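You operate a simulated robot arm through the tools that you are given. There is no shell and no other tool.

Carry out the task below with a simulated robot arm. There is one attempt and no reset: what you move stays moved.

TASK
Swap the dotted card on the slide plate for the yellow bunch's card and dot it as it asks.
Fine: old card on the grey card ledge; one dot; new card stays on the slide, pushed in; wheel back to blank; the other card on the ledge stays bare.

The check looks at the end state, three seconds after you hand in, the way a careful person would. Anything else that was tipped, shoved, dropped, spilled or broken makes it a failure.

THE ROBOT
A 7-joint arm with a two-finger parallel gripper, fixed in place. Base frame: the origin is at the foot of the arm, x ahead of it, y to its left, z up. Units: m, rad, N and s.
With the tool pointing down near the work surface it reaches from about 0.24 to 0.68 m from the base axis. Its first joint turns from -1.152 to 1.152 rad. Payload 2.4 kg.
The TCP is the grasp point between the finger pads, 0.03 m short of the fingertips. In the tool frame z runs along the fingers and y along their closing line. The gripper opens to 0.094 m. The fingers are 0.028 m wide and 0.01 m thick; the gripper's body (0.05 by 0.096 m) begins 0.055 m behind the TCP.
Orientation is that of the tool frame in the base frame, as [roll, pitch, yaw] about the fixed x, y, z axes, in that order (R = Rz(yaw) Ry(pitch) Rx(roll)). With the fingers straight down and closing along the base's y, the tool's x points along the base's -x, its y along +y and its z along -z.

THE INTERFACE
- The arm moves only by the tool servo_tool. Its argument "moves" is a list of rows, each an object of numbers (a shift or turn left out is 0, a gripper value left out holds the last): "gripper": the finger opening in m, from 0 to 0.094; "dx", "dy", "dz": the shift along the tool's x, y, z in m; "rx", "ry", "rz": the turn, a rotation vector about the tool's x, y, z in rad. In form: [{"gripper": .., "dx": .., "dy": .., "dz": .., "rx": .., "ry": .., "rz": ..}, ...]. A call has 1 to 20 rows; each row is the pose to reach, as a shift and turn from the pose commanded when the call began, along the tool's axes at that moment. Each row takes 0.2 s and may step no farther than 0.05 m and 0.15 rad from the row before; otherwise, or with a gripper value out of range, the whole call is refused. A pose out of reach is approached as far as the arm can. The call stops where the force on the tool passes 50 N (or 10 N more than at its start, if that is more) or the arm is blocked; 0.2 s more then pass. The fingers move at their own pace (about 0.153 m/s each) and stop on an object; they squeeze with about 40 N. The grip force told is the motor's: it shows also when the fingers shut on nothing. Time passes only in rows, and 0.2 s behind the last, so rows that repeat a pose let the fingers close. The reply holds the time, the measured pose of the TCP, the force on the tool along the base axes, the opening and the grip force, in the units named above and with some noise, with the torque about the TCP (base axes, N m) and any sound that the robot's microphone picked up.
- Cameras (640 x 400 px; columns grow to the right, rows downward): "scene" is fixed at [0.0489, 0.4675, 1.4596]; the picture's right is [-0.72, -0.70, 0.00], its down [-0.37, 0.38, -0.85] and it looks along [0.59, -0.61, -0.53] (base axes); focal length 359 px, centre (320, 200). "wrist" rides on the gripper at [0.076, 0.014, -0.103] in the tool frame; the picture's right is [-0.18, 0.98, 0.00], its down [-0.75, -0.14, -0.64] and it looks along [-0.63, -0.12, 0.77] (tool axes); focal length 243 px, centre (320, 200). There is no depth. A picture from a camera that has moved, and an enlarged one, comes with that camera's place and axes in the base frame and with its lens. The place of the scene camera against the robot may be out by one fixed shift of up to 0.018 m in any direction.
- snapshot(camera): a new picture of that camera. It takes no simulated time.
- close_up(camera, box): a new picture of the part [left, top, right, bottom] of that camera's present view, enlarged. It takes no simulated time.
- finish_job(): hands the job in; it is judged then, once.

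Places have to be worked out from the pictures, the camera data and where the tool is seen. Open the gripper and draw the arm clear of the work before you hand the job in, unless the task says otherwise.

The tools are called as a command line: name --argument value ..., lists and objects as JSON in quotes. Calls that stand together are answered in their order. servo_tool: Moves the arm, as the interface text tells. Its arguments: {"type":"object","properties":{"moves":{"type":"array"}},"required":["moves"]} The other tools are called the same way: snapshot (camera) takes a picture; close_up (camera, box) takes an enlarged picture of a part of a camera's view; finish_job () hands the job in.

At the start:

```text
t: 0.0
ee_pos: [0.4396, -0.0622, 1.2297]
ee_rot: [3.141, 0.001, -3.141]
ft_force: [-0.3, -0.4, 0.0]
ft_torque: [0.01, 0.01, -0.04]
width: 0.0937
gripper_force: 0.1
```

scene: 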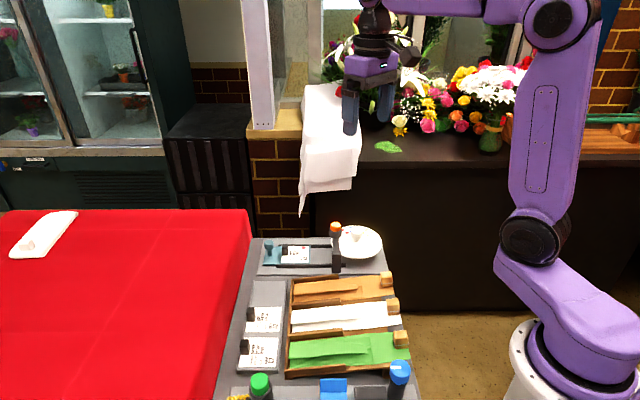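
wrist: 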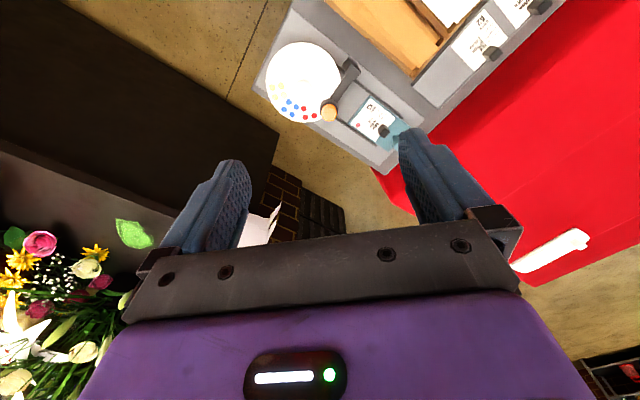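

I see a bench with a slide plate, a wheel with dots, a ledge with two cards, and some paper trays. I'll look closer at each part.

close_up --camera "scene" --box '[220, 210, 420, 335]'

close_up --camera "scene" --box '[220, 290, 420, 400]'

close_up --camera "wrist" --box '[240, 0, 560, 200]'

close_up --camera "scene" --box '[250, 225, 350, 285]'

close_up --camera "scene" --box '[230, 270, 330, 380]'

```text
3.20 times, centred on (320, 272) of scene
camera zoom: at [0.0489, 0.4675, 1.4596], right [-0.72, -0.7, 0.0], down [-0.37, 0.38, -0.85], along [0.59, -0.61, -0.53], focal length 1150 px, centre (320, -32)
```

zoom: 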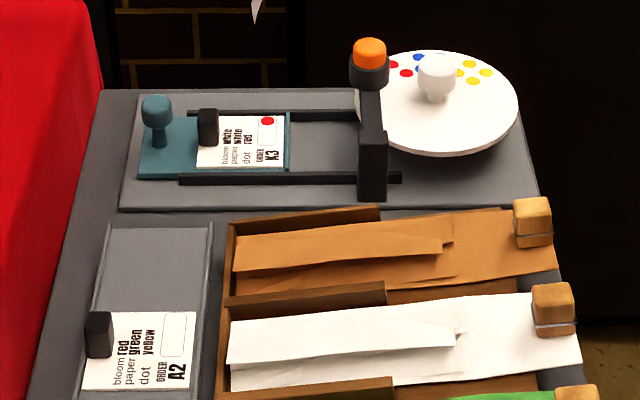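

```text
3.20 times, centred on (320, 345) of scene
camera zoom: at [0.0489, 0.4675, 1.4596], right [-0.72, -0.7, 0.0], down [-0.37, 0.38, -0.85], along [0.59, -0.61, -0.53], focal length 1150 px, centre (320, -264)
```

zoom: 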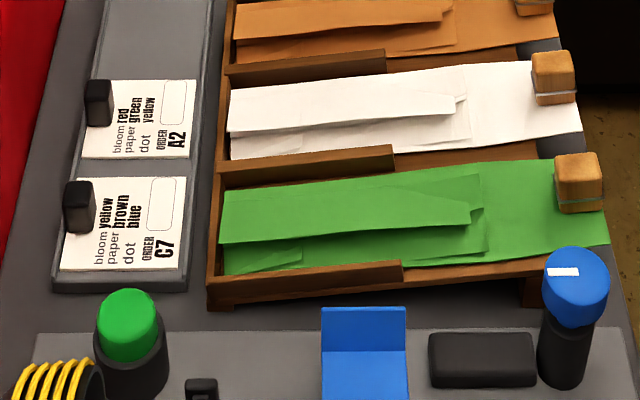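

```text
2.00 times, centred on (400, 100) of wrist
camera zoom: at [0.3651, -0.0487, 1.3316], right [0.18, 0.98, 0.0], down [0.75, -0.14, 0.64], along [0.63, -0.12, -0.77], focal length 485 px, centre (160, 400)
```

zoom: 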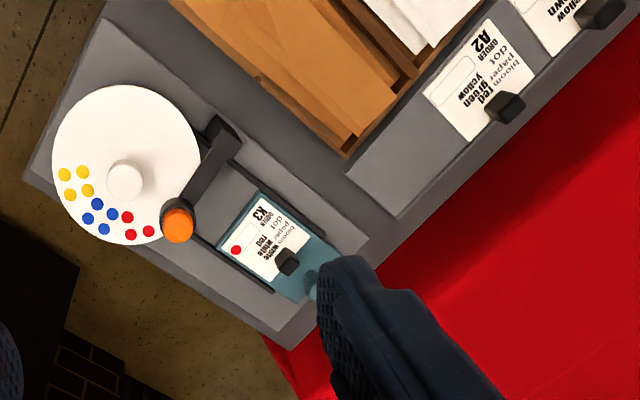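

```text
6.40 times, centred on (300, 255) of scene
camera zoom: at [0.0489, 0.4675, 1.4596], right [-0.72, -0.7, 0.0], down [-0.37, 0.38, -0.85], along [0.59, -0.61, -0.53], focal length 2300 px, centre (448, -152)
```

zoom: 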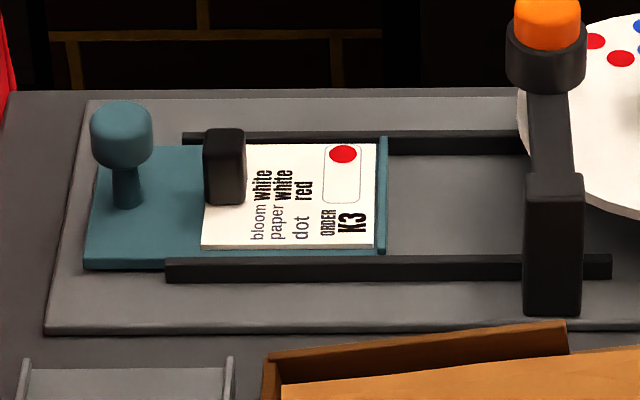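

```text
3.64 times, centred on (280, 325) of scene
camera zoom: at [0.0489, 0.4675, 1.4596], right [-0.72, -0.7, 0.0], down [-0.37, 0.38, -0.85], along [0.59, -0.61, -0.53], focal length 1307 px, centre (466, -254)
```

zoom: 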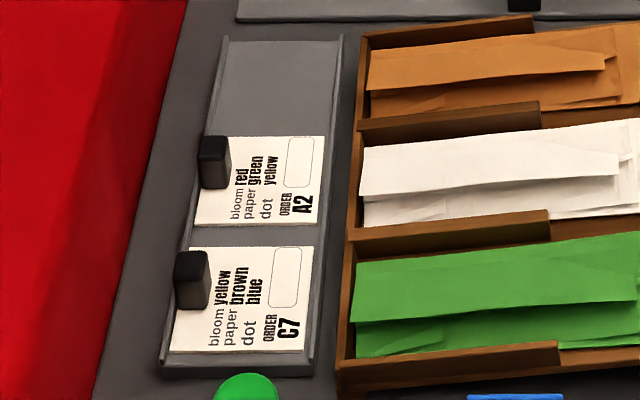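

The target is order C7 (bloom yellow, paper brown, dot blue), and triangulating puts the card on the slide at z≈0.865 with the orange press near (0.51, -0.06, 0.94). I'll move down a bit and back to get a closer wrist view.

servo_tool --moves '[{"dx": 0.015, "dy": 0.01, "dz": 0.035}, {"dx": 0.03, "dy": 0.02, "dz": 0.07}, {"dx": 0.045, "dy": 0.03, "dz": 0.105}, {"dx": 0.06, "dy": 0.04, "dz": 0.13}, {"dx": 0.06, "dy": 0.04, "dz": 0.13}]'

snapshot --camera "wrist"

snapshot --camera "scene"

```text
t: 1.2
ee_pos: [0.3812, -0.0233, 1.0982]
ee_rot: [3.142, 0.0, -3.141]
ft_force: [0.1, -0.2, -0.2]
ft_torque: [0.01, 0.0, -0.03]
width: 0.094
gripper_force: 0.0
```

```text
taken
camera wrist: at [0.3063, -0.0093, 1.2002], right [0.18, 0.98, 0.0], down [0.75, -0.14, 0.64], along [0.63, -0.12, -0.77], focal length 243 px, centre (320, 200)
```

wrist: 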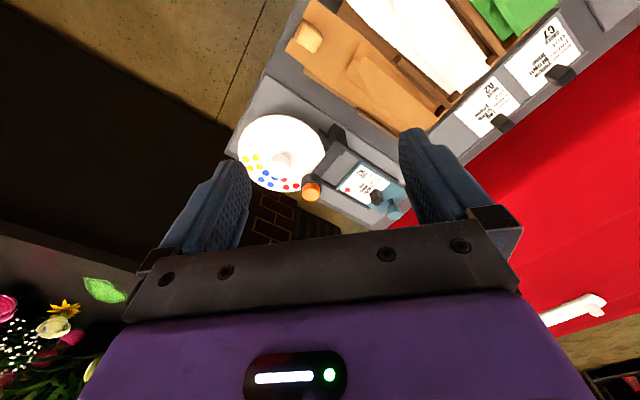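

```text
taken
```

scene: 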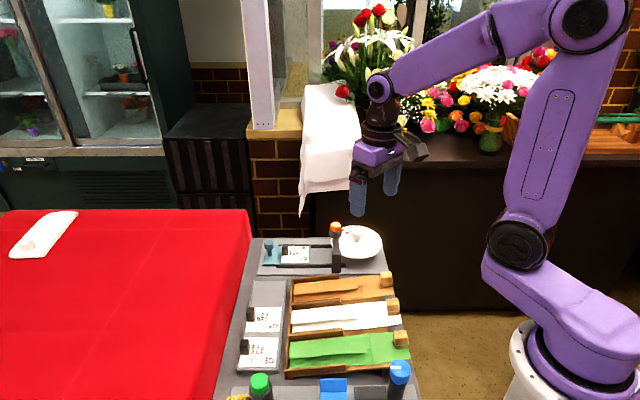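

The wrist image's "up" is toward the robot base, so I need the camera nearly above the stations. I'll move forward over the slide for a near top-down view.

servo_tool --moves '[{"dx": -0.04, "dy": 0.006}, {"dx": -0.08, "dy": 0.012, "dz": 0.01}, {"dx": -0.12, "dy": 0.02, "dz": 0.03}, {"dx": -0.14, "dy": 0.023, "dz": 0.04}, {"dx": -0.14, "dy": 0.023, "dz": 0.04}]'

snapshot --camera "wrist"

close_up --camera "wrist" --box '[160, 0, 480, 200]'

```text
t: 2.4
ee_pos: [0.5241, 0.0016, 1.0584]
ee_rot: [-3.141, 0.0, 3.141]
ft_force: [0.3, 0.6, -1.1]
ft_torque: [0.02, 0.0, -0.01]
width: 0.0942
gripper_force: 0.0
```

```text
taken
camera wrist: at [0.448, 0.0148, 1.1608], right [0.18, 0.98, 0.0], down [0.75, -0.14, 0.64], along [0.63, -0.12, -0.77], focal length 243 px, centre (320, 200)
```

wrist: 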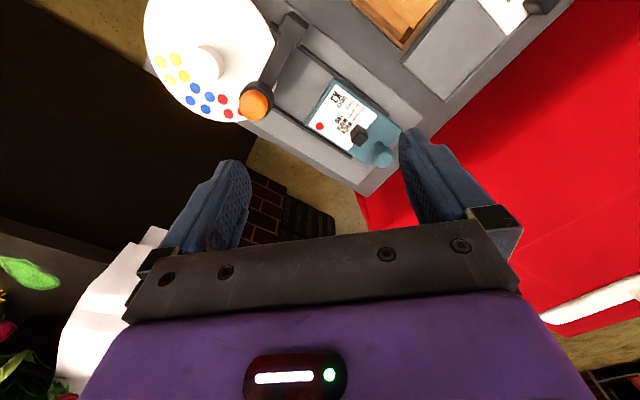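

```text
2.00 times, centred on (320, 100) of wrist
camera zoom: at [0.448, 0.0148, 1.1608], right [0.18, 0.98, 0.0], down [0.75, -0.14, 0.64], along [0.63, -0.12, -0.77], focal length 485 px, centre (320, 400)
```

zoom: 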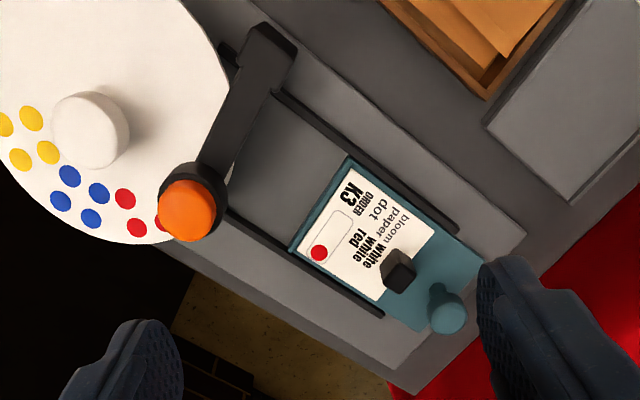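

The slide runs at about 45° in the base frame, with the card centre near (0.570, 0.020). Next I'll move to view the wheel and press closely.

servo_tool --moves '[{"dx": 0.03, "dy": -0.035}, {"dx": 0.06, "dy": -0.07}, {"dx": 0.07, "dy": -0.08}, {"dx": 0.07, "dy": -0.08}]'

snapshot --camera "wrist"

close_up --camera "wrist" --box '[200, 0, 440, 150]'

close_up --camera "scene" --box '[310, 210, 400, 280]'

```text
t: 3.4
ee_pos: [0.4509, -0.0799, 1.0602]
ee_rot: [-3.14, 0.0, 3.141]
ft_force: [0.8, -1.0, -0.7]
ft_torque: [-0.01, -0.01, 0.01]
width: 0.0944
gripper_force: 0.0
```

```text
taken
camera wrist: at [0.3753, -0.0661, 1.1628], right [0.18, 0.98, 0.0], down [0.75, -0.14, 0.64], along [0.63, -0.12, -0.77], focal length 243 px, centre (320, 200)
```

wrist: 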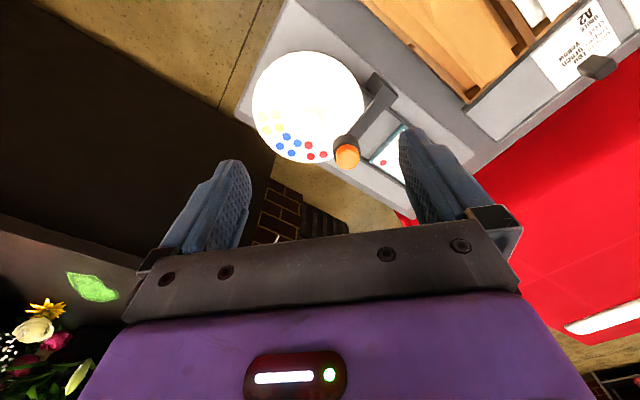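

```text
2.67 times, centred on (320, 75) of wrist
camera zoom: at [0.3753, -0.0661, 1.1628], right [0.18, 0.98, 0.0], down [0.75, -0.14, 0.64], along [0.63, -0.12, -0.77], focal length 647 px, centre (320, 533)
```

zoom: 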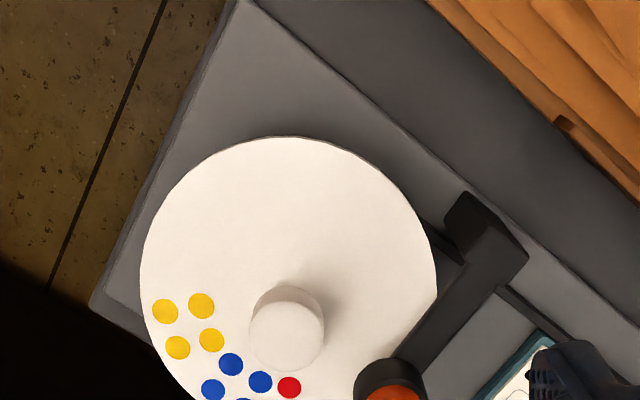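

```text
5.71 times, centred on (355, 245) of scene
camera zoom: at [0.0489, 0.4674, 1.4596], right [-0.72, -0.7, 0.0], down [-0.37, 0.38, -0.85], along [0.59, -0.61, -0.53], focal length 2054 px, centre (120, -57)
```

zoom: 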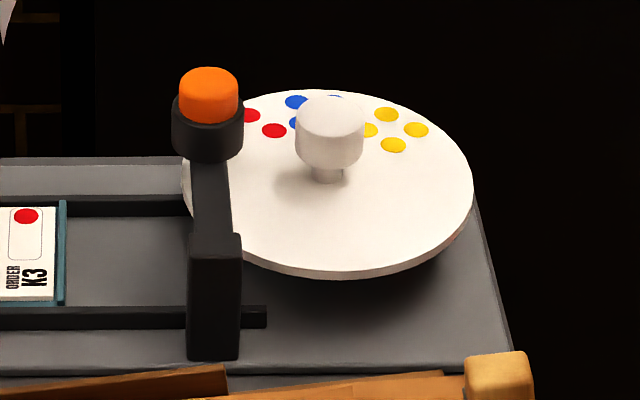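

The wheel carries clusters of red, blue and yellow dots. I'll zoom on just the wheel and press to measure the cluster angles.

close_up --camera "wrist" --box '[236, 40, 412, 180]'

close_up --camera "wrist" --box '[300, 60, 420, 200]'

```text
2.86 times, centred on (324, 110) of wrist
camera zoom: at [0.3753, -0.0661, 1.1628], right [0.18, 0.98, 0.0], down [0.75, -0.14, 0.64], along [0.63, -0.12, -0.77], focal length 693 px, centre (309, 457)
```

zoom: 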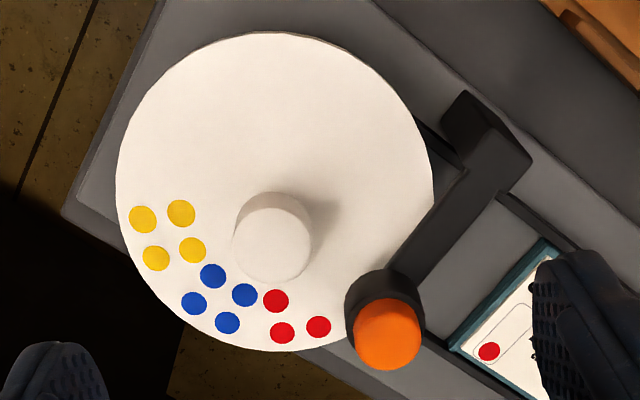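

```text
2.86 times, centred on (360, 130) of wrist
camera zoom: at [0.3753, -0.0661, 1.1628], right [0.18, 0.98, 0.0], down [0.75, -0.14, 0.64], along [0.63, -0.12, -0.77], focal length 693 px, centre (206, 400)
```

zoom: 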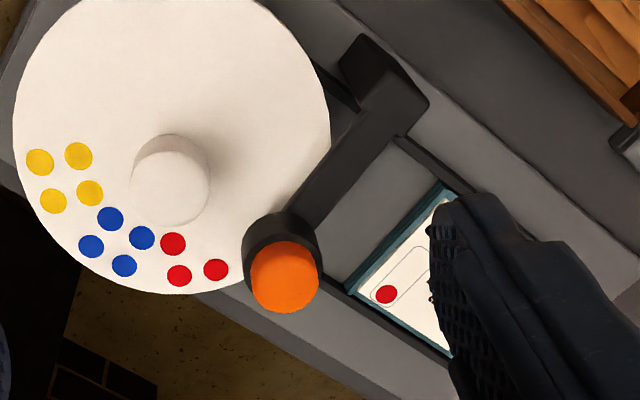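

Wheel geometry so far: centre about (0.479, -0.099), radius about 0.065, disc z≈0.875, knob top about 0.91. The press sits along the +45° direction and shows blank, with red, blue and yellow following at 45° steps clockwise, so blue needs a +90° turn. Next I'll view the ledge.

servo_tool --moves '[{"dy": 0.045}, {"dy": 0.09}, {"dy": 0.135}, {"dy": 0.18}, {"dy": 0.225}, {"dy": 0.26}, {"dy": 0.26}]'

snapshot --camera "wrist"

close_up --camera "wrist" --box '[200, 0, 440, 150]'

```text
t: 5.0
ee_pos: [0.4494, 0.1809, 1.0571]
ee_rot: [-3.141, 0.0, -3.141]
ft_force: [0.1, 0.8, 0.5]
ft_torque: [0.0, -0.01, -0.03]
width: 0.094
gripper_force: 0.0
```

```text
taken
camera wrist: at [0.3741, 0.1948, 1.1597], right [0.18, 0.98, 0.0], down [0.75, -0.14, 0.64], along [0.63, -0.12, -0.77], focal length 243 px, centre (320, 200)
```

wrist: 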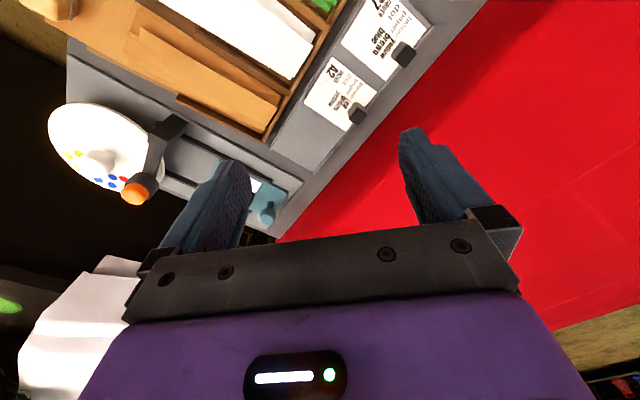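

```text
2.67 times, centred on (320, 75) of wrist
camera zoom: at [0.3741, 0.1948, 1.1597], right [0.18, 0.98, 0.0], down [0.75, -0.14, 0.64], along [0.63, -0.12, -0.77], focal length 647 px, centre (320, 533)
```

zoom: 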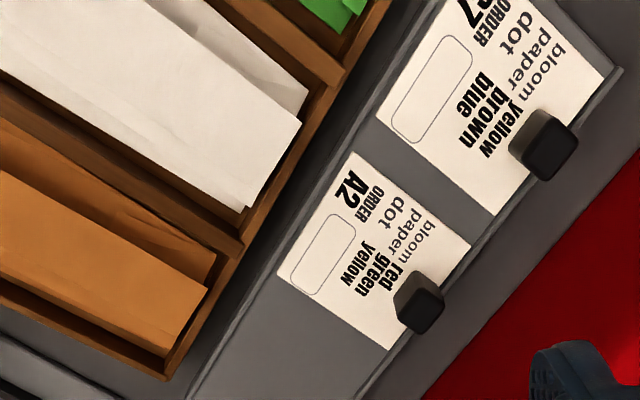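

The bench is rotated exactly 45°: C7's centre is about (0.417, 0.252), A2's about (0.470, 0.200), and the free slot is about (0.522, 0.148). I'll turn the tool +45° so the fingers close across the slide direction, and go over K3's handle block.

servo_tool --moves '[{"dx": -0.022, "dy": -0.024, "dz": 0.0, "rz": -0.131}, {"dx": -0.044, "dy": -0.048, "dz": 0.0, "rz": -0.262}, {"dx": -0.066, "dy": -0.072, "dz": 0.0, "rz": -0.393}, {"dx": -0.088, "dy": -0.096, "dz": 0.0, "rz": -0.524}, {"dx": -0.11, "dy": -0.12, "dz": 0.0, "rz": -0.655}, {"dx": -0.1316, "dy": -0.1439, "dz": 0.01, "rz": -0.7854}, {"dx": -0.1316, "dy": -0.1439, "dz": 0.027, "rz": -0.7854}, {"dx": -0.1316, "dy": -0.1439, "dz": 0.027, "rz": -0.7854}]'

snapshot --camera "wrist"

close_up --camera "wrist" --box '[200, 20, 440, 170]'

```text
t: 6.8
ee_pos: [0.5814, 0.0388, 1.034]
ee_rot: [3.14, -0.001, -2.355]
ft_force: [-0.3, 0.2, -0.1]
ft_torque: [0.0, -0.02, 0.02]
width: 0.0938
gripper_force: 0.2
```

```text
taken
camera wrist: at [0.519, -0.0059, 1.1357], right [-0.57, 0.82, 0.0], down [0.63, 0.43, 0.64], along [0.53, 0.36, -0.77], focal length 243 px, centre (320, 200)
```

wrist: 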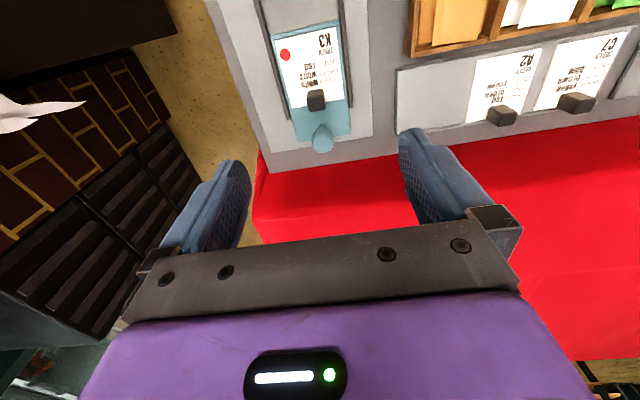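

```text
2.67 times, centred on (320, 95) of wrist
camera zoom: at [0.519, -0.0059, 1.1357], right [-0.57, 0.82, 0.0], down [0.63, 0.43, 0.64], along [0.53, 0.36, -0.77], focal length 647 px, centre (320, 480)
```

zoom: 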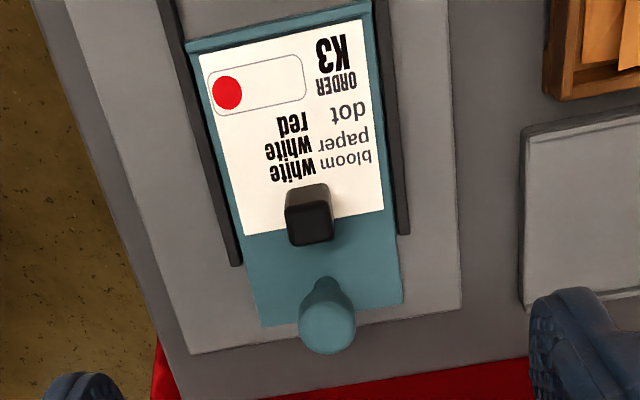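

The block top looks about 5 mm forward and 5 mm to −e2 of the tool axis, at about (0.588, 0.039). I'll centre over it, narrow the fingers to stay inside the rails, and descend partway to check.

servo_tool --moves '[{"gripper": 0.04, "dx": -0.005, "dy": -0.005, "dz": 0.0}, {"gripper": 0.04, "dx": -0.005, "dy": -0.005, "dz": 0.035}, {"gripper": 0.04, "dx": -0.005, "dy": -0.005, "dz": 0.07}, {"gripper": 0.04, "dx": -0.005, "dy": -0.005, "dz": 0.07}]'

snapshot --camera "wrist"

close_up --camera "wrist" --box '[240, 60, 400, 180]'

close_up --camera "scene" --box '[250, 200, 350, 285]'

```text
t: 7.8
ee_pos: [0.5895, 0.039, 0.9642]
ee_rot: [-3.141, 0.001, -2.355]
ft_force: [0.1, -0.1, -0.2]
ft_torque: [0.0, -0.04, 0.01]
width: 0.04
gripper_force: 0.1
```

```text
taken
camera wrist: at [0.526, -0.0061, 1.0657], right [-0.56, 0.83, 0.0], down [0.63, 0.43, 0.64], along [0.53, 0.36, -0.77], focal length 243 px, centre (320, 200)
```

wrist: 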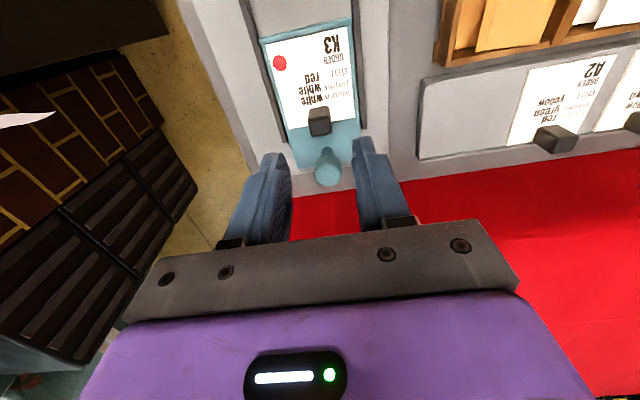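

```text
3.33 times, centred on (320, 120) of wrist
camera zoom: at [0.526, -0.0061, 1.0657], right [-0.56, 0.83, 0.0], down [0.63, 0.43, 0.64], along [0.53, 0.36, -0.77], focal length 809 px, centre (320, 467)
```

zoom: 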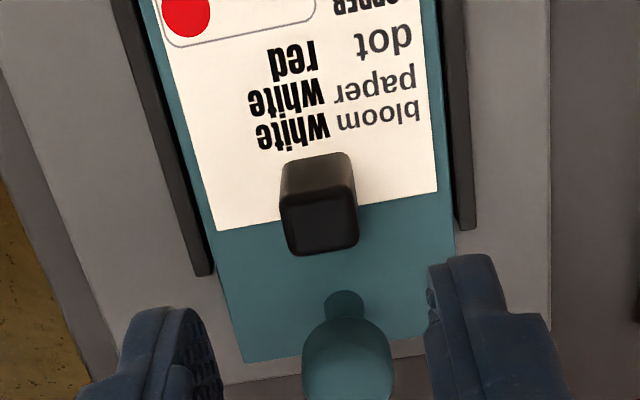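

```text
4.71 times, centred on (300, 242) of scene
camera zoom: at [0.0489, 0.4675, 1.4596], right [-0.72, -0.7, 0.0], down [-0.37, 0.38, -0.85], along [0.59, -0.61, -0.53], focal length 1692 px, centre (414, 0)
```

zoom: 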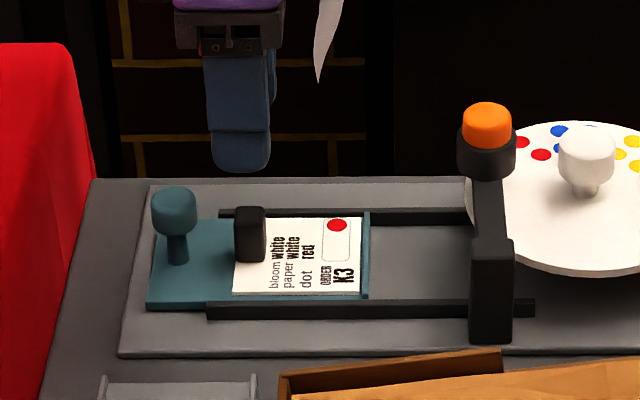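

The block is centred under the tool axis with its top at about z=0.888, and the rails sit ±0.032 either side. I'll narrow to 0.034, descend to TCP z≈0.899 and close.

servo_tool --moves '[{"gripper": 0.034, "dz": 0.0}, {"gripper": 0.034, "dz": 0.03}, {"gripper": 0.034, "dz": 0.05}, {"gripper": 0.034, "dz": 0.06}, {"gripper": 0.034, "dz": 0.064}]'

close_up --camera "scene" --box '[250, 200, 350, 285]'

snapshot --camera "wrist"

```text
t: 9.0
ee_pos: [0.5872, 0.0378, 0.8982]
ee_rot: [-3.141, 0.0, -2.357]
ft_force: [-0.8, 0.7, 0.6]
ft_torque: [-0.03, -0.01, 0.0]
width: 0.034
gripper_force: 0.1
```

```text
4.71 times, centred on (300, 242) of scene
camera zoom: at [0.0489, 0.4675, 1.4596], right [-0.72, -0.7, 0.0], down [-0.37, 0.38, -0.85], along [0.59, -0.61, -0.53], focal length 1692 px, centre (414, 0)
```

zoom: 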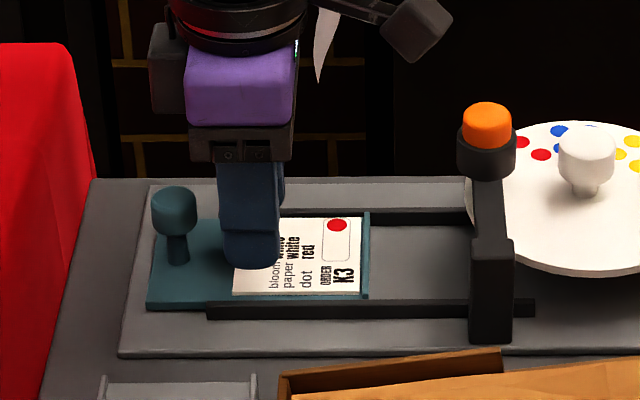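

```text
taken
camera wrist: at [0.5245, -0.0073, 1.0009], right [-0.56, 0.83, 0.0], down [0.63, 0.43, 0.64], along [0.53, 0.36, -0.77], focal length 243 px, centre (320, 200)
```

wrist: 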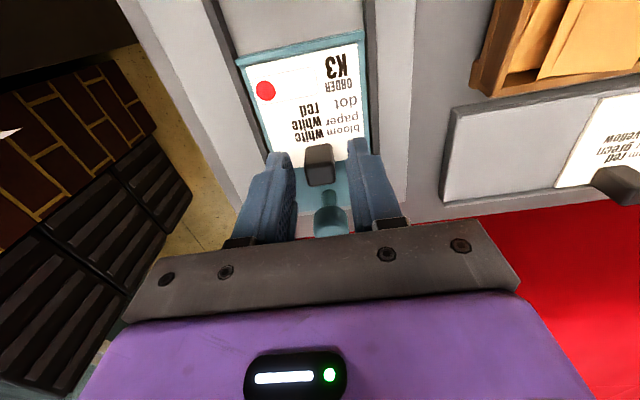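

The block sits between the fingertips with no contact force. I'll close on it and wait for the grip.

servo_tool --moves '[{"gripper": 0.0}, {"gripper": 0.0}, {"gripper": 0.0}]'

close_up --camera "wrist" --box '[220, 20, 420, 240]'

```text
t: 9.8
ee_pos: [0.5875, 0.0367, 0.8987]
ee_rot: [3.142, -0.001, -2.355]
ft_force: [-0.3, -0.5, 0.0]
ft_torque: [0.02, 0.0, -0.02]
width: 0.0165
gripper_force: 40.1
```

```text
1.82 times, centred on (320, 130) of wrist
camera zoom: at [0.5246, -0.0072, 1.0011], right [-0.56, 0.83, 0.0], down [0.63, 0.43, 0.64], along [0.53, 0.36, -0.77], focal length 441 px, centre (320, 327)
```

zoom: 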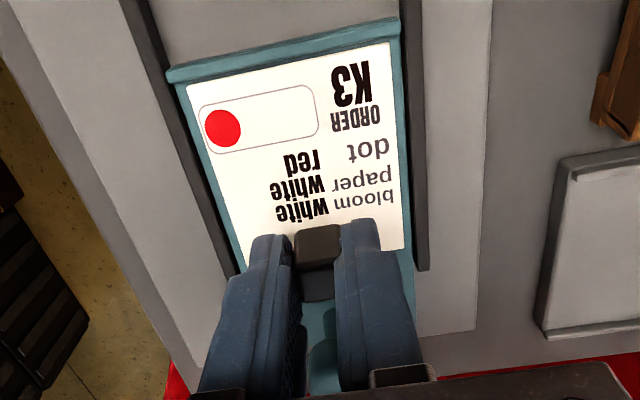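

The block is gripped (0.0165 wide, 40 N). I'll lift the card straight up, then shift a little toward the ledge so I can see the free slot beside the card.

servo_tool --moves '[{"gripper": 0.0, "dz": -0.01}, {"gripper": 0.0, "dz": -0.04}, {"gripper": 0.0, "dz": -0.08}, {"gripper": 0.0, "dz": -0.11}, {"gripper": 0.0, "dz": -0.13}, {"gripper": 0.0, "dy": 0.03, "dz": -0.13}, {"gripper": 0.0, "dy": 0.04, "dz": -0.13}, {"gripper": 0.0, "dy": 0.04, "dz": -0.13}]'

snapshot --camera "wrist"

close_up --camera "wrist" --box '[340, 20, 580, 170]'

close_up --camera "scene" --box '[230, 200, 370, 290]'

```text
t: 11.6
ee_pos: [0.561, 0.067, 1.0291]
ee_rot: [3.141, 0.001, -2.356]
ft_force: [-1.0, -0.1, 0.7]
ft_torque: [0.0, 0.02, -0.01]
width: 0.0
gripper_force: 33.1
```

```text
taken
camera wrist: at [0.4973, 0.0214, 1.1303], right [-0.57, 0.82, 0.0], down [0.63, 0.43, 0.64], along [0.53, 0.36, -0.77], focal length 243 px, centre (320, 200)
```

wrist: 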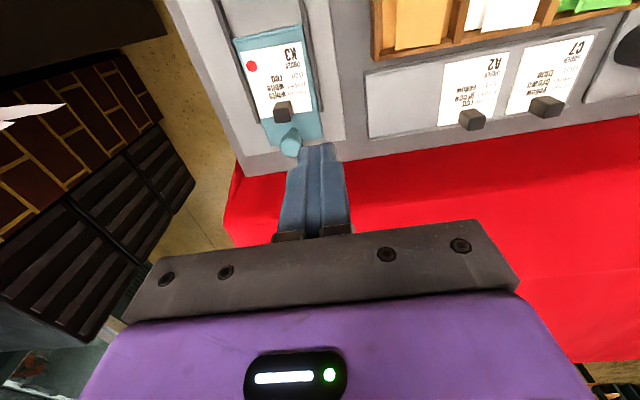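

```text
2.67 times, centred on (460, 95) of wrist
camera zoom: at [0.4973, 0.0214, 1.1303], right [-0.57, 0.82, 0.0], down [0.63, 0.43, 0.64], along [0.53, 0.36, -0.77], focal length 647 px, centre (-53, 480)
```

zoom: 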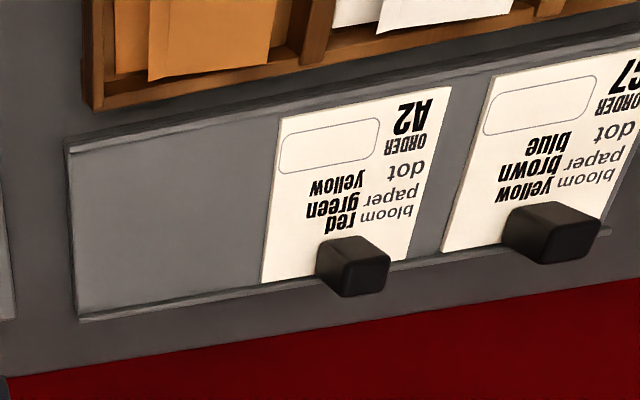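

```text
4.44 times, centred on (300, 245) of scene
camera zoom: at [0.0489, 0.4675, 1.4596], right [-0.72, -0.7, 0.0], down [-0.37, 0.38, -0.85], along [0.59, -0.61, -0.53], focal length 1598 px, centre (409, 0)
```

zoom: 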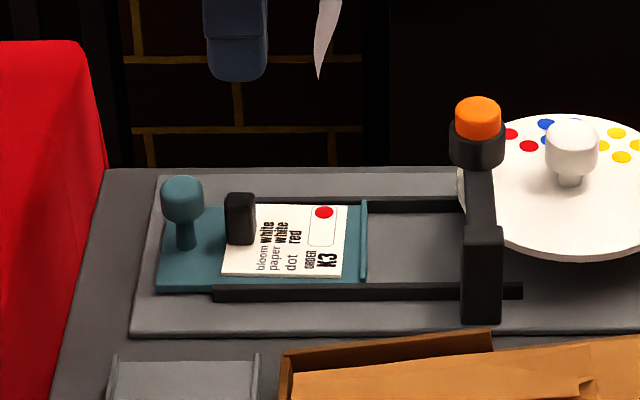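

The card slipped out of the grip (width 0) and is still on the slide, shifted a few mm outward. I'll reopen and go back above the block to look before trying a deeper, slower grasp.

servo_tool --moves '[{"gripper": 0.036, "dx": -0.003, "dy": -0.02, "dz": 0.0}, {"gripper": 0.036, "dx": -0.006, "dy": -0.0385, "dz": 0.02}, {"gripper": 0.036, "dx": -0.006, "dy": -0.0385, "dz": 0.055}, {"gripper": 0.036, "dx": -0.006, "dy": -0.0385, "dz": 0.065}, {"gripper": 0.036, "dx": -0.006, "dy": -0.0385, "dz": 0.065}]'

close_up --camera "wrist" --box '[240, 40, 400, 180]'

close_up --camera "scene" --box '[260, 230, 330, 280]'

```text
t: 12.8
ee_pos: [0.5918, 0.0431, 0.9644]
ee_rot: [-3.141, -0.001, -2.357]
ft_force: [-0.5, -0.6, 0.6]
ft_torque: [0.0, 0.01, 0.0]
width: 0.036
gripper_force: 0.1
```

```text
2.86 times, centred on (320, 110) of wrist
camera zoom: at [0.529, -0.0011, 1.0654], right [-0.56, 0.83, 0.0], down [0.63, 0.43, 0.64], along [0.53, 0.36, -0.77], focal length 693 px, centre (320, 457)
```

zoom: 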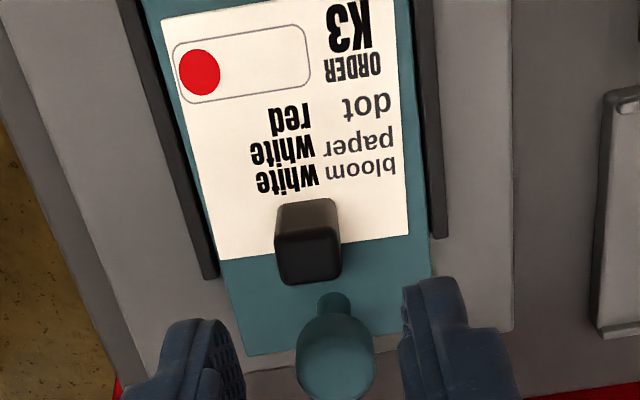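

```text
8.00 times, centred on (295, 255) of scene
camera zoom: at [0.0489, 0.4675, 1.4596], right [-0.72, -0.7, 0.0], down [-0.37, 0.38, -0.85], along [0.59, -0.61, -0.53], focal length 2876 px, centre (520, -240)
```

zoom: 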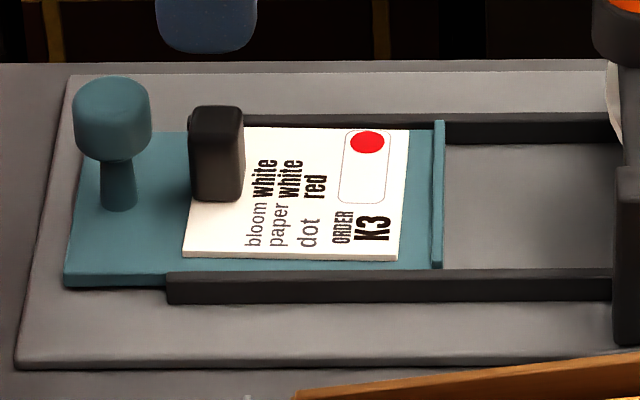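

The card lies flat, now about 1 cm out from the lip, and the block is 1 mm forward and 3 mm sideways of my axis. I'll descend a bit deeper than before, checking force, then close and do a slow test lift.

servo_tool --moves '[{"gripper": 0.034, "dx": -0.001, "dy": -0.003, "dz": 0.0}, {"gripper": 0.034, "dx": -0.001, "dy": -0.003, "dz": 0.03}, {"gripper": 0.034, "dx": -0.001, "dy": -0.003, "dz": 0.055}, {"gripper": 0.034, "dx": -0.001, "dy": -0.003, "dz": 0.064}, {"gripper": 0.034, "dx": -0.001, "dy": -0.003, "dz": 0.067}, {"gripper": 0.034, "dx": -0.001, "dy": -0.003, "dz": 0.067}]'

close_up --camera "scene" --box '[260, 230, 330, 280]'

close_up --camera "wrist" --box '[240, 60, 400, 240]'

```text
t: 14.2
ee_pos: [0.5945, 0.0403, 0.8976]
ee_rot: [-3.14, -0.001, -2.357]
ft_force: [-0.1, -0.2, 1.1]
ft_torque: [-0.02, 0.02, -0.03]
width: 0.034
gripper_force: 0.1
```

```text
8.00 times, centred on (295, 255) of scene
camera zoom: at [0.0489, 0.4675, 1.4596], right [-0.72, -0.7, 0.0], down [-0.37, 0.38, -0.85], along [0.59, -0.61, -0.53], focal length 2876 px, centre (520, -240)
```

zoom: 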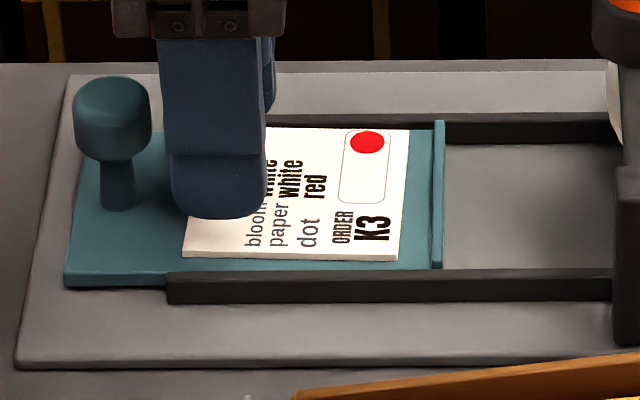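

```text
2.22 times, centred on (320, 150) of wrist
camera zoom: at [0.5321, -0.0037, 0.998], right [-0.56, 0.83, 0.0], down [0.63, 0.43, 0.64], along [0.53, 0.36, -0.77], focal length 539 px, centre (320, 311)
```

zoom: 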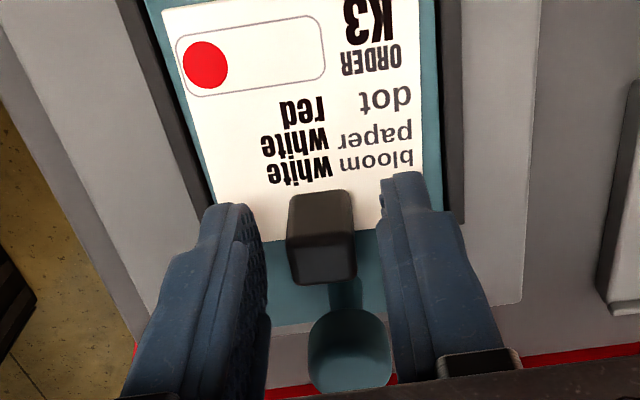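

The block is centred between the fingers; the tips still look a few mm above the card. I'll ease down 2 mm at a time watching the force.

servo_tool --moves '[{"gripper": 0.034, "dz": 0.001}, {"gripper": 0.034, "dz": 0.002}, {"gripper": 0.034, "dz": 0.002}]'

servo_tool --moves '[{"gripper": 0.034, "dz": 0.001}, {"gripper": 0.034, "dz": 0.001}, {"gripper": 0.034, "dz": 0.001}]'

close_up --camera "scene" --box '[260, 230, 330, 280]'

```text
t: 15.0
ee_pos: [0.5952, 0.0405, 0.8952]
ee_rot: [-3.141, 0.0, -2.357]
ft_force: [-1.2, -0.4, -0.5]
ft_torque: [0.03, -0.01, 0.02]
width: 0.0341
gripper_force: 0.0
```

```text
t: 15.8
ee_pos: [0.5957, 0.0402, 0.8934]
ee_rot: [3.141, 0.0, -2.356]
ft_force: [-0.2, 0.3, 0.4]
ft_torque: [-0.04, 0.0, 0.03]
width: 0.034
gripper_force: 0.0
```

```text
8.00 times, centred on (295, 255) of scene
camera zoom: at [0.0489, 0.4675, 1.4596], right [-0.72, -0.7, 0.0], down [-0.37, 0.38, -0.85], along [0.59, -0.61, -0.53], focal length 2876 px, centre (520, -240)
```

zoom: 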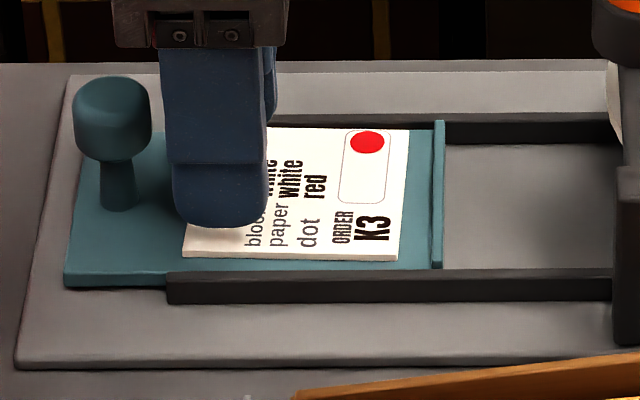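

Still no contact force. I'll ease down 2 mm more.

servo_tool --moves '[{"gripper": 0.034, "dz": 0.001}, {"gripper": 0.034, "dz": 0.001}]'

servo_tool --moves '[{"gripper": 0.034, "dz": 0.001}, {"gripper": 0.034, "dz": 0.001}]'

close_up --camera "wrist" --box '[240, 60, 400, 240]'

```text
t: 16.4
ee_pos: [0.5939, 0.0401, 0.891]
ee_rot: [3.139, -0.001, -2.356]
ft_force: [0.8, -0.5, -0.2]
ft_torque: [0.02, 0.01, 0.02]
width: 0.0342
gripper_force: 0.1
```

```text
t: 17.0
ee_pos: [0.594, 0.0403, 0.8911]
ee_rot: [-3.141, -0.001, -2.355]
ft_force: [0.0, -0.4, 0.9]
ft_torque: [-0.02, 0.02, 0.0]
width: 0.0339
gripper_force: 0.0
```

```text
2.22 times, centred on (320, 150) of wrist
camera zoom: at [0.5313, -0.004, 0.9929], right [-0.56, 0.83, 0.0], down [0.63, 0.43, 0.64], along [0.53, 0.36, -0.77], focal length 539 px, centre (320, 311)
```

zoom: 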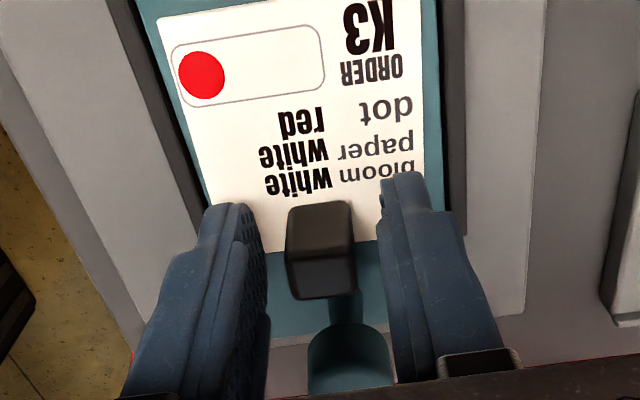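

No contact yet, so the grip is now several mm deeper than before. I'll close here and do a slow, small test lift.

servo_tool --moves '[{"gripper": 0.0}, {"gripper": 0.0}, {"gripper": 0.0}, {"gripper": 0.0, "dz": -0.002}, {"gripper": 0.0, "dz": -0.004}, {"gripper": 0.0, "dz": -0.007}, {"gripper": 0.0, "dz": -0.01}, {"gripper": 0.0, "dz": -0.01}]'

close_up --camera "wrist" --box '[240, 60, 400, 240]'

close_up --camera "scene" --box '[260, 230, 330, 280]'

```text
t: 18.8
ee_pos: [0.5949, 0.0402, 0.9019]
ee_rot: [3.141, 0.001, -2.356]
ft_force: [-0.3, -0.2, -0.2]
ft_torque: [0.03, -0.02, 0.0]
width: 0.0161
gripper_force: 39.6
```

```text
2.22 times, centred on (320, 150) of wrist
camera zoom: at [0.5316, -0.0042, 1.0035], right [-0.56, 0.83, 0.0], down [0.63, 0.43, 0.64], along [0.53, 0.36, -0.77], focal length 539 px, centre (320, 311)
```

zoom: 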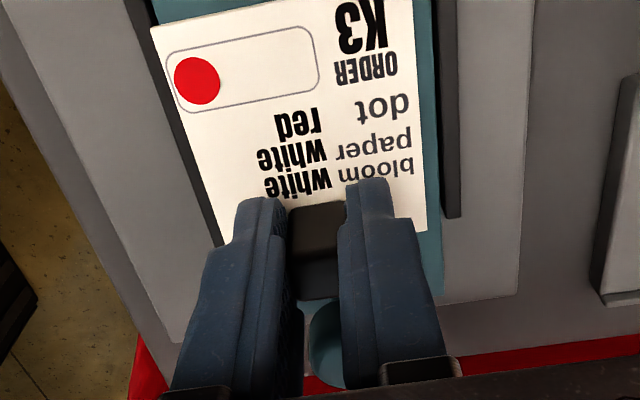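

```text
8.00 times, centred on (295, 255) of scene
camera zoom: at [0.0489, 0.4675, 1.4596], right [-0.72, -0.7, 0.0], down [-0.37, 0.38, -0.85], along [0.59, -0.61, -0.53], focal length 2876 px, centre (520, -240)
```

zoom: 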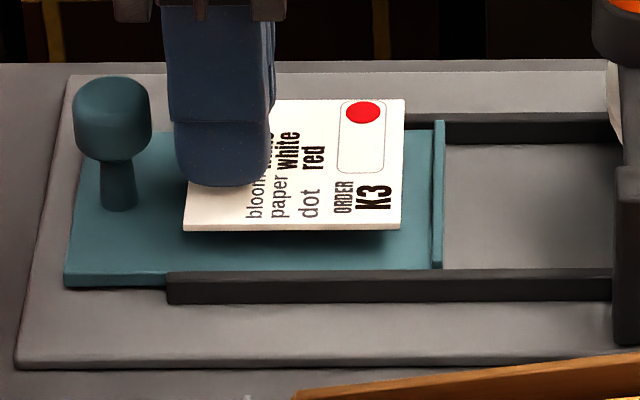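

The card came up with the grip this time. I'll lift to z≈0.96 and carry it slowly over the free ledge slot, then check alignment.

servo_tool --moves '[{"gripper": 0.0, "dz": -0.015}, {"gripper": 0.0, "dz": -0.035}, {"gripper": 0.0, "dz": -0.055}, {"gripper": 0.0, "dz": -0.06}, {"gripper": 0.0, "dx": -0.01, "dy": 0.025, "dz": -0.06}, {"gripper": 0.0, "dx": -0.02, "dy": 0.055, "dz": -0.06}, {"gripper": 0.0, "dx": -0.032, "dy": 0.085, "dz": -0.06}, {"gripper": 0.0, "dx": -0.042, "dy": 0.115, "dz": -0.06}, {"gripper": 0.0, "dx": -0.0448, "dy": 0.13, "dz": -0.06}, {"gripper": 0.0, "dx": -0.0448, "dy": 0.13, "dz": -0.06}]'

snapshot --camera "wrist"

close_up --camera "wrist" --box '[200, 20, 440, 170]'

close_up --camera "scene" --box '[220, 240, 320, 330]'

```text
t: 21.0
ee_pos: [0.5338, 0.1633, 0.9607]
ee_rot: [-3.14, 0.0, -2.356]
ft_force: [0.8, 0.1, -0.1]
ft_torque: [0.04, 0.01, 0.03]
width: 0.0165
gripper_force: 40.1
```

```text
taken
camera wrist: at [0.4709, 0.1196, 1.0628], right [-0.56, 0.83, 0.0], down [0.63, 0.43, 0.64], along [0.53, 0.36, -0.77], focal length 243 px, centre (320, 200)
```

wrist: 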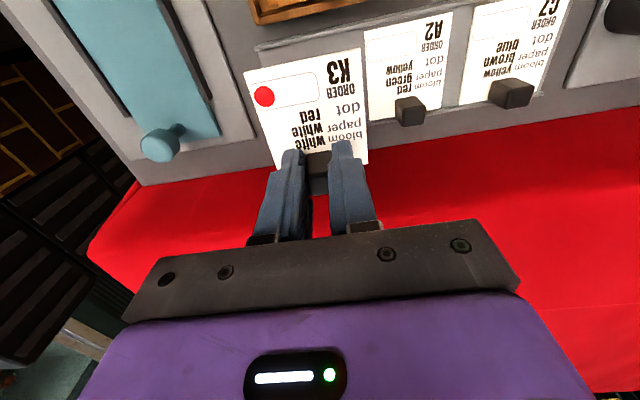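

```text
2.67 times, centred on (320, 95) of wrist
camera zoom: at [0.4709, 0.1196, 1.0628], right [-0.56, 0.83, 0.0], down [0.63, 0.43, 0.64], along [0.53, 0.36, -0.77], focal length 647 px, centre (320, 480)
```

zoom: 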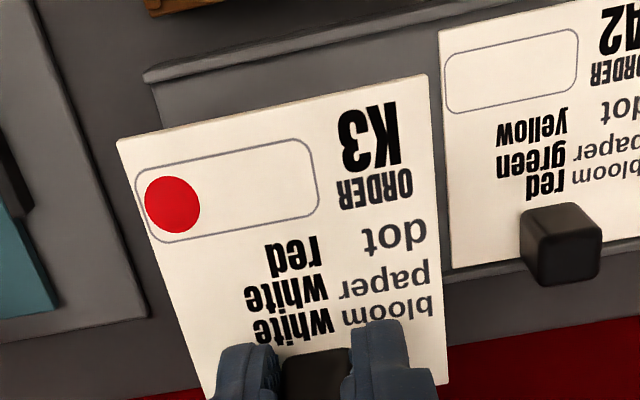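

```text
4.44 times, centred on (270, 285) of scene
camera zoom: at [0.0489, 0.4675, 1.4596], right [-0.72, -0.7, 0.0], down [-0.37, 0.38, -0.85], along [0.59, -0.61, -0.53], focal length 1598 px, centre (542, -178)
```

zoom: 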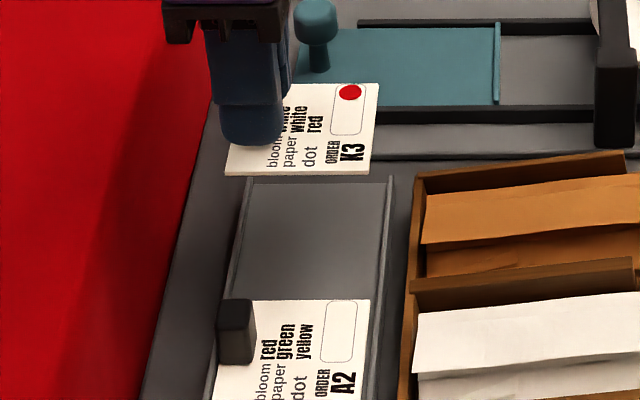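

Compared with A2's edges, K3 needs about 2.7 mm more outward shift; sideways gaps are fine (9–12 mm). I'll shift and lower most of the way.

servo_tool --moves '[{"gripper": 0.0, "dx": -0.0027, "dz": 0.0}, {"gripper": 0.0, "dx": -0.0027, "dz": 0.02}, {"gripper": 0.0, "dx": -0.0027, "dz": 0.04}, {"gripper": 0.0, "dx": -0.0027, "dz": 0.055}, {"gripper": 0.0, "dx": -0.0027, "dz": 0.064}, {"gripper": 0.0, "dx": -0.0027, "dz": 0.064}]'

close_up --camera "wrist" --box '[200, 20, 440, 170]'

close_up --camera "scene" --box '[220, 250, 320, 330]'

```text
t: 22.4
ee_pos: [0.5365, 0.1668, 0.8966]
ee_rot: [3.14, 0.0, -2.356]
ft_force: [0.1, 0.3, 0.0]
ft_torque: [0.0, 0.02, 0.01]
width: 0.0165
gripper_force: 39.8
```

```text
2.67 times, centred on (320, 95) of wrist
camera zoom: at [0.4734, 0.1216, 0.9988], right [-0.56, 0.83, 0.0], down [0.63, 0.43, 0.64], along [0.53, 0.36, -0.77], focal length 647 px, centre (320, 480)
```

zoom: 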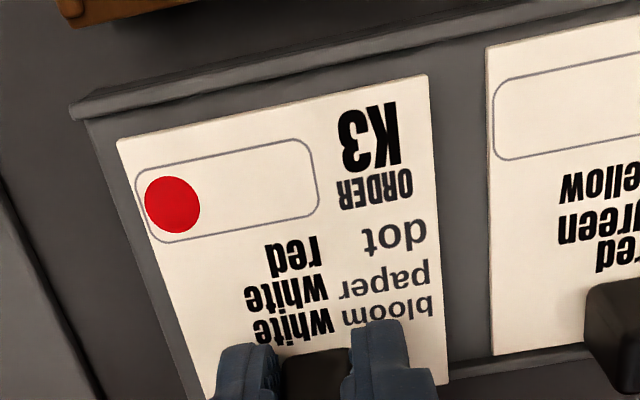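

```text
5.00 times, centred on (270, 290) of scene
camera zoom: at [0.0489, 0.4675, 1.4596], right [-0.72, -0.7, 0.0], down [-0.37, 0.38, -0.85], along [0.59, -0.61, -0.53], focal length 1797 px, centre (570, -250)
```

zoom: 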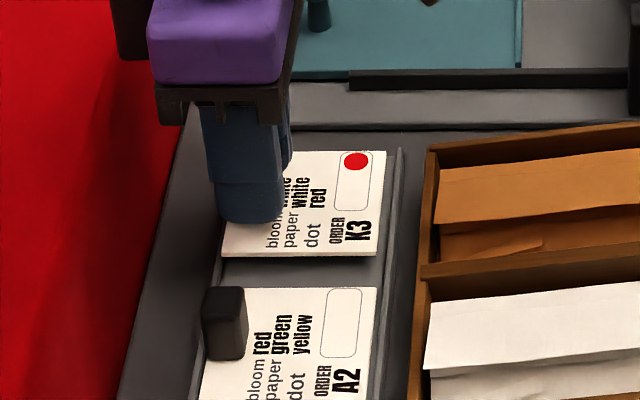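

Alignment with A2's edges looks within 1–2 mm, with about 6–10 mm left to descend. I'll lower in small steps watching the force.

servo_tool --moves '[{"gripper": 0.0, "dz": 0.002}, {"gripper": 0.0, "dz": 0.004}, {"gripper": 0.0, "dz": 0.005}, {"gripper": 0.0, "dz": 0.005}]'

servo_tool --moves '[{"gripper": 0.0, "dz": 0.001}, {"gripper": 0.0, "dz": 0.002}, {"gripper": 0.0, "dz": 0.002}]'

close_up --camera "wrist" --box '[200, 20, 440, 170]'

close_up --camera "scene" --box '[220, 250, 320, 330]'

```text
t: 23.4
ee_pos: [0.5368, 0.1662, 0.8925]
ee_rot: [-3.141, 0.003, -2.355]
ft_force: [-2.5, -1.3, 17.9]
ft_torque: [0.12, -0.03, -0.04]
width: 0.0164
gripper_force: 40.1
```

```text
t: 24.2
ee_pos: [0.5373, 0.1667, 0.8927]
ee_rot: [-3.139, 0.005, -2.357]
ft_force: [-4.0, -3.9, 34.9]
ft_torque: [0.24, -0.08, 0.01]
width: 0.0164
gripper_force: 39.8
```

```text
2.67 times, centred on (320, 95) of wrist
camera zoom: at [0.4737, 0.1221, 0.9938], right [-0.56, 0.83, 0.0], down [0.63, 0.43, 0.65], along [0.53, 0.36, -0.76], focal length 647 px, centre (320, 480)
```

zoom: 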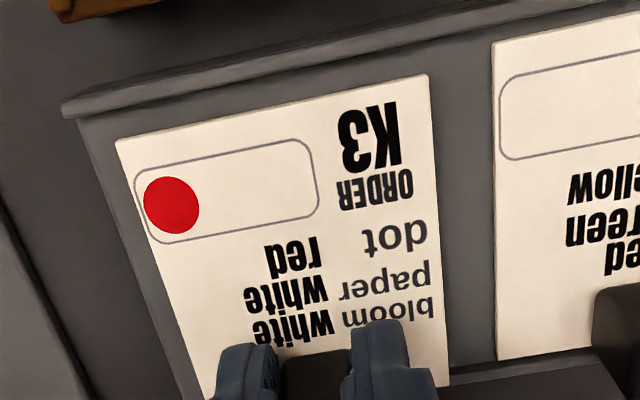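

```text
5.00 times, centred on (270, 290) of scene
camera zoom: at [0.0482, 0.4672, 1.4597], right [-0.72, -0.7, 0.0], down [-0.37, 0.38, -0.85], along [0.59, -0.61, -0.53], focal length 1797 px, centre (570, -250)
```

zoom: 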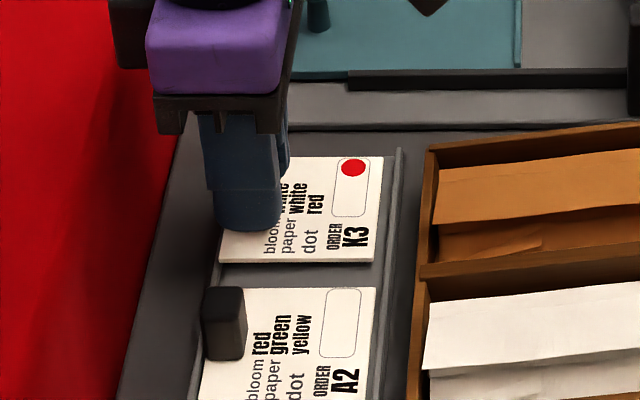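

Contact came early (35 N at z≈0.8927): comparing with A2, K3's outer edge is resting on the ledge's outer lip, about 2 mm too far outward. I'll raise it, shift 2.3 mm inward, and lower again.

servo_tool --moves '[{"gripper": 0.0, "dz": -0.006}, {"gripper": 0.0, "dx": 0.0023, "dz": -0.008}, {"gripper": 0.0, "dx": 0.0023, "dz": -0.008}, {"gripper": 0.0, "dx": 0.0023, "dz": -0.004}, {"gripper": 0.0, "dx": 0.0023, "dz": -0.002}, {"gripper": 0.0, "dx": 0.0023, "dz": -0.001}, {"gripper": 0.0, "dx": 0.0023, "dz": -0.001}]'

close_up --camera "wrist" --box '[200, 20, 440, 170]'

```text
t: 25.8
ee_pos: [0.5351, 0.1639, 0.8926]
ee_rot: [3.141, 0.001, -2.357]
ft_force: [-0.3, 1.0, -0.4]
ft_torque: [0.03, 0.01, 0.04]
width: 0.0162
gripper_force: 40.0
```

```text
2.67 times, centred on (320, 95) of wrist
camera zoom: at [0.4722, 0.1202, 0.994], right [-0.56, 0.83, 0.0], down [0.63, 0.43, 0.64], along [0.53, 0.36, -0.77], focal length 647 px, centre (320, 480)
```

zoom: 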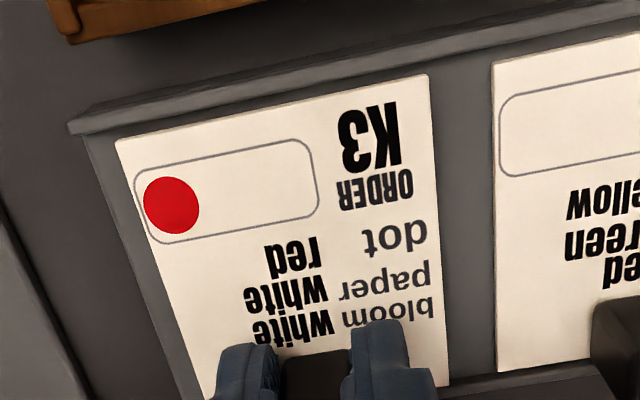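

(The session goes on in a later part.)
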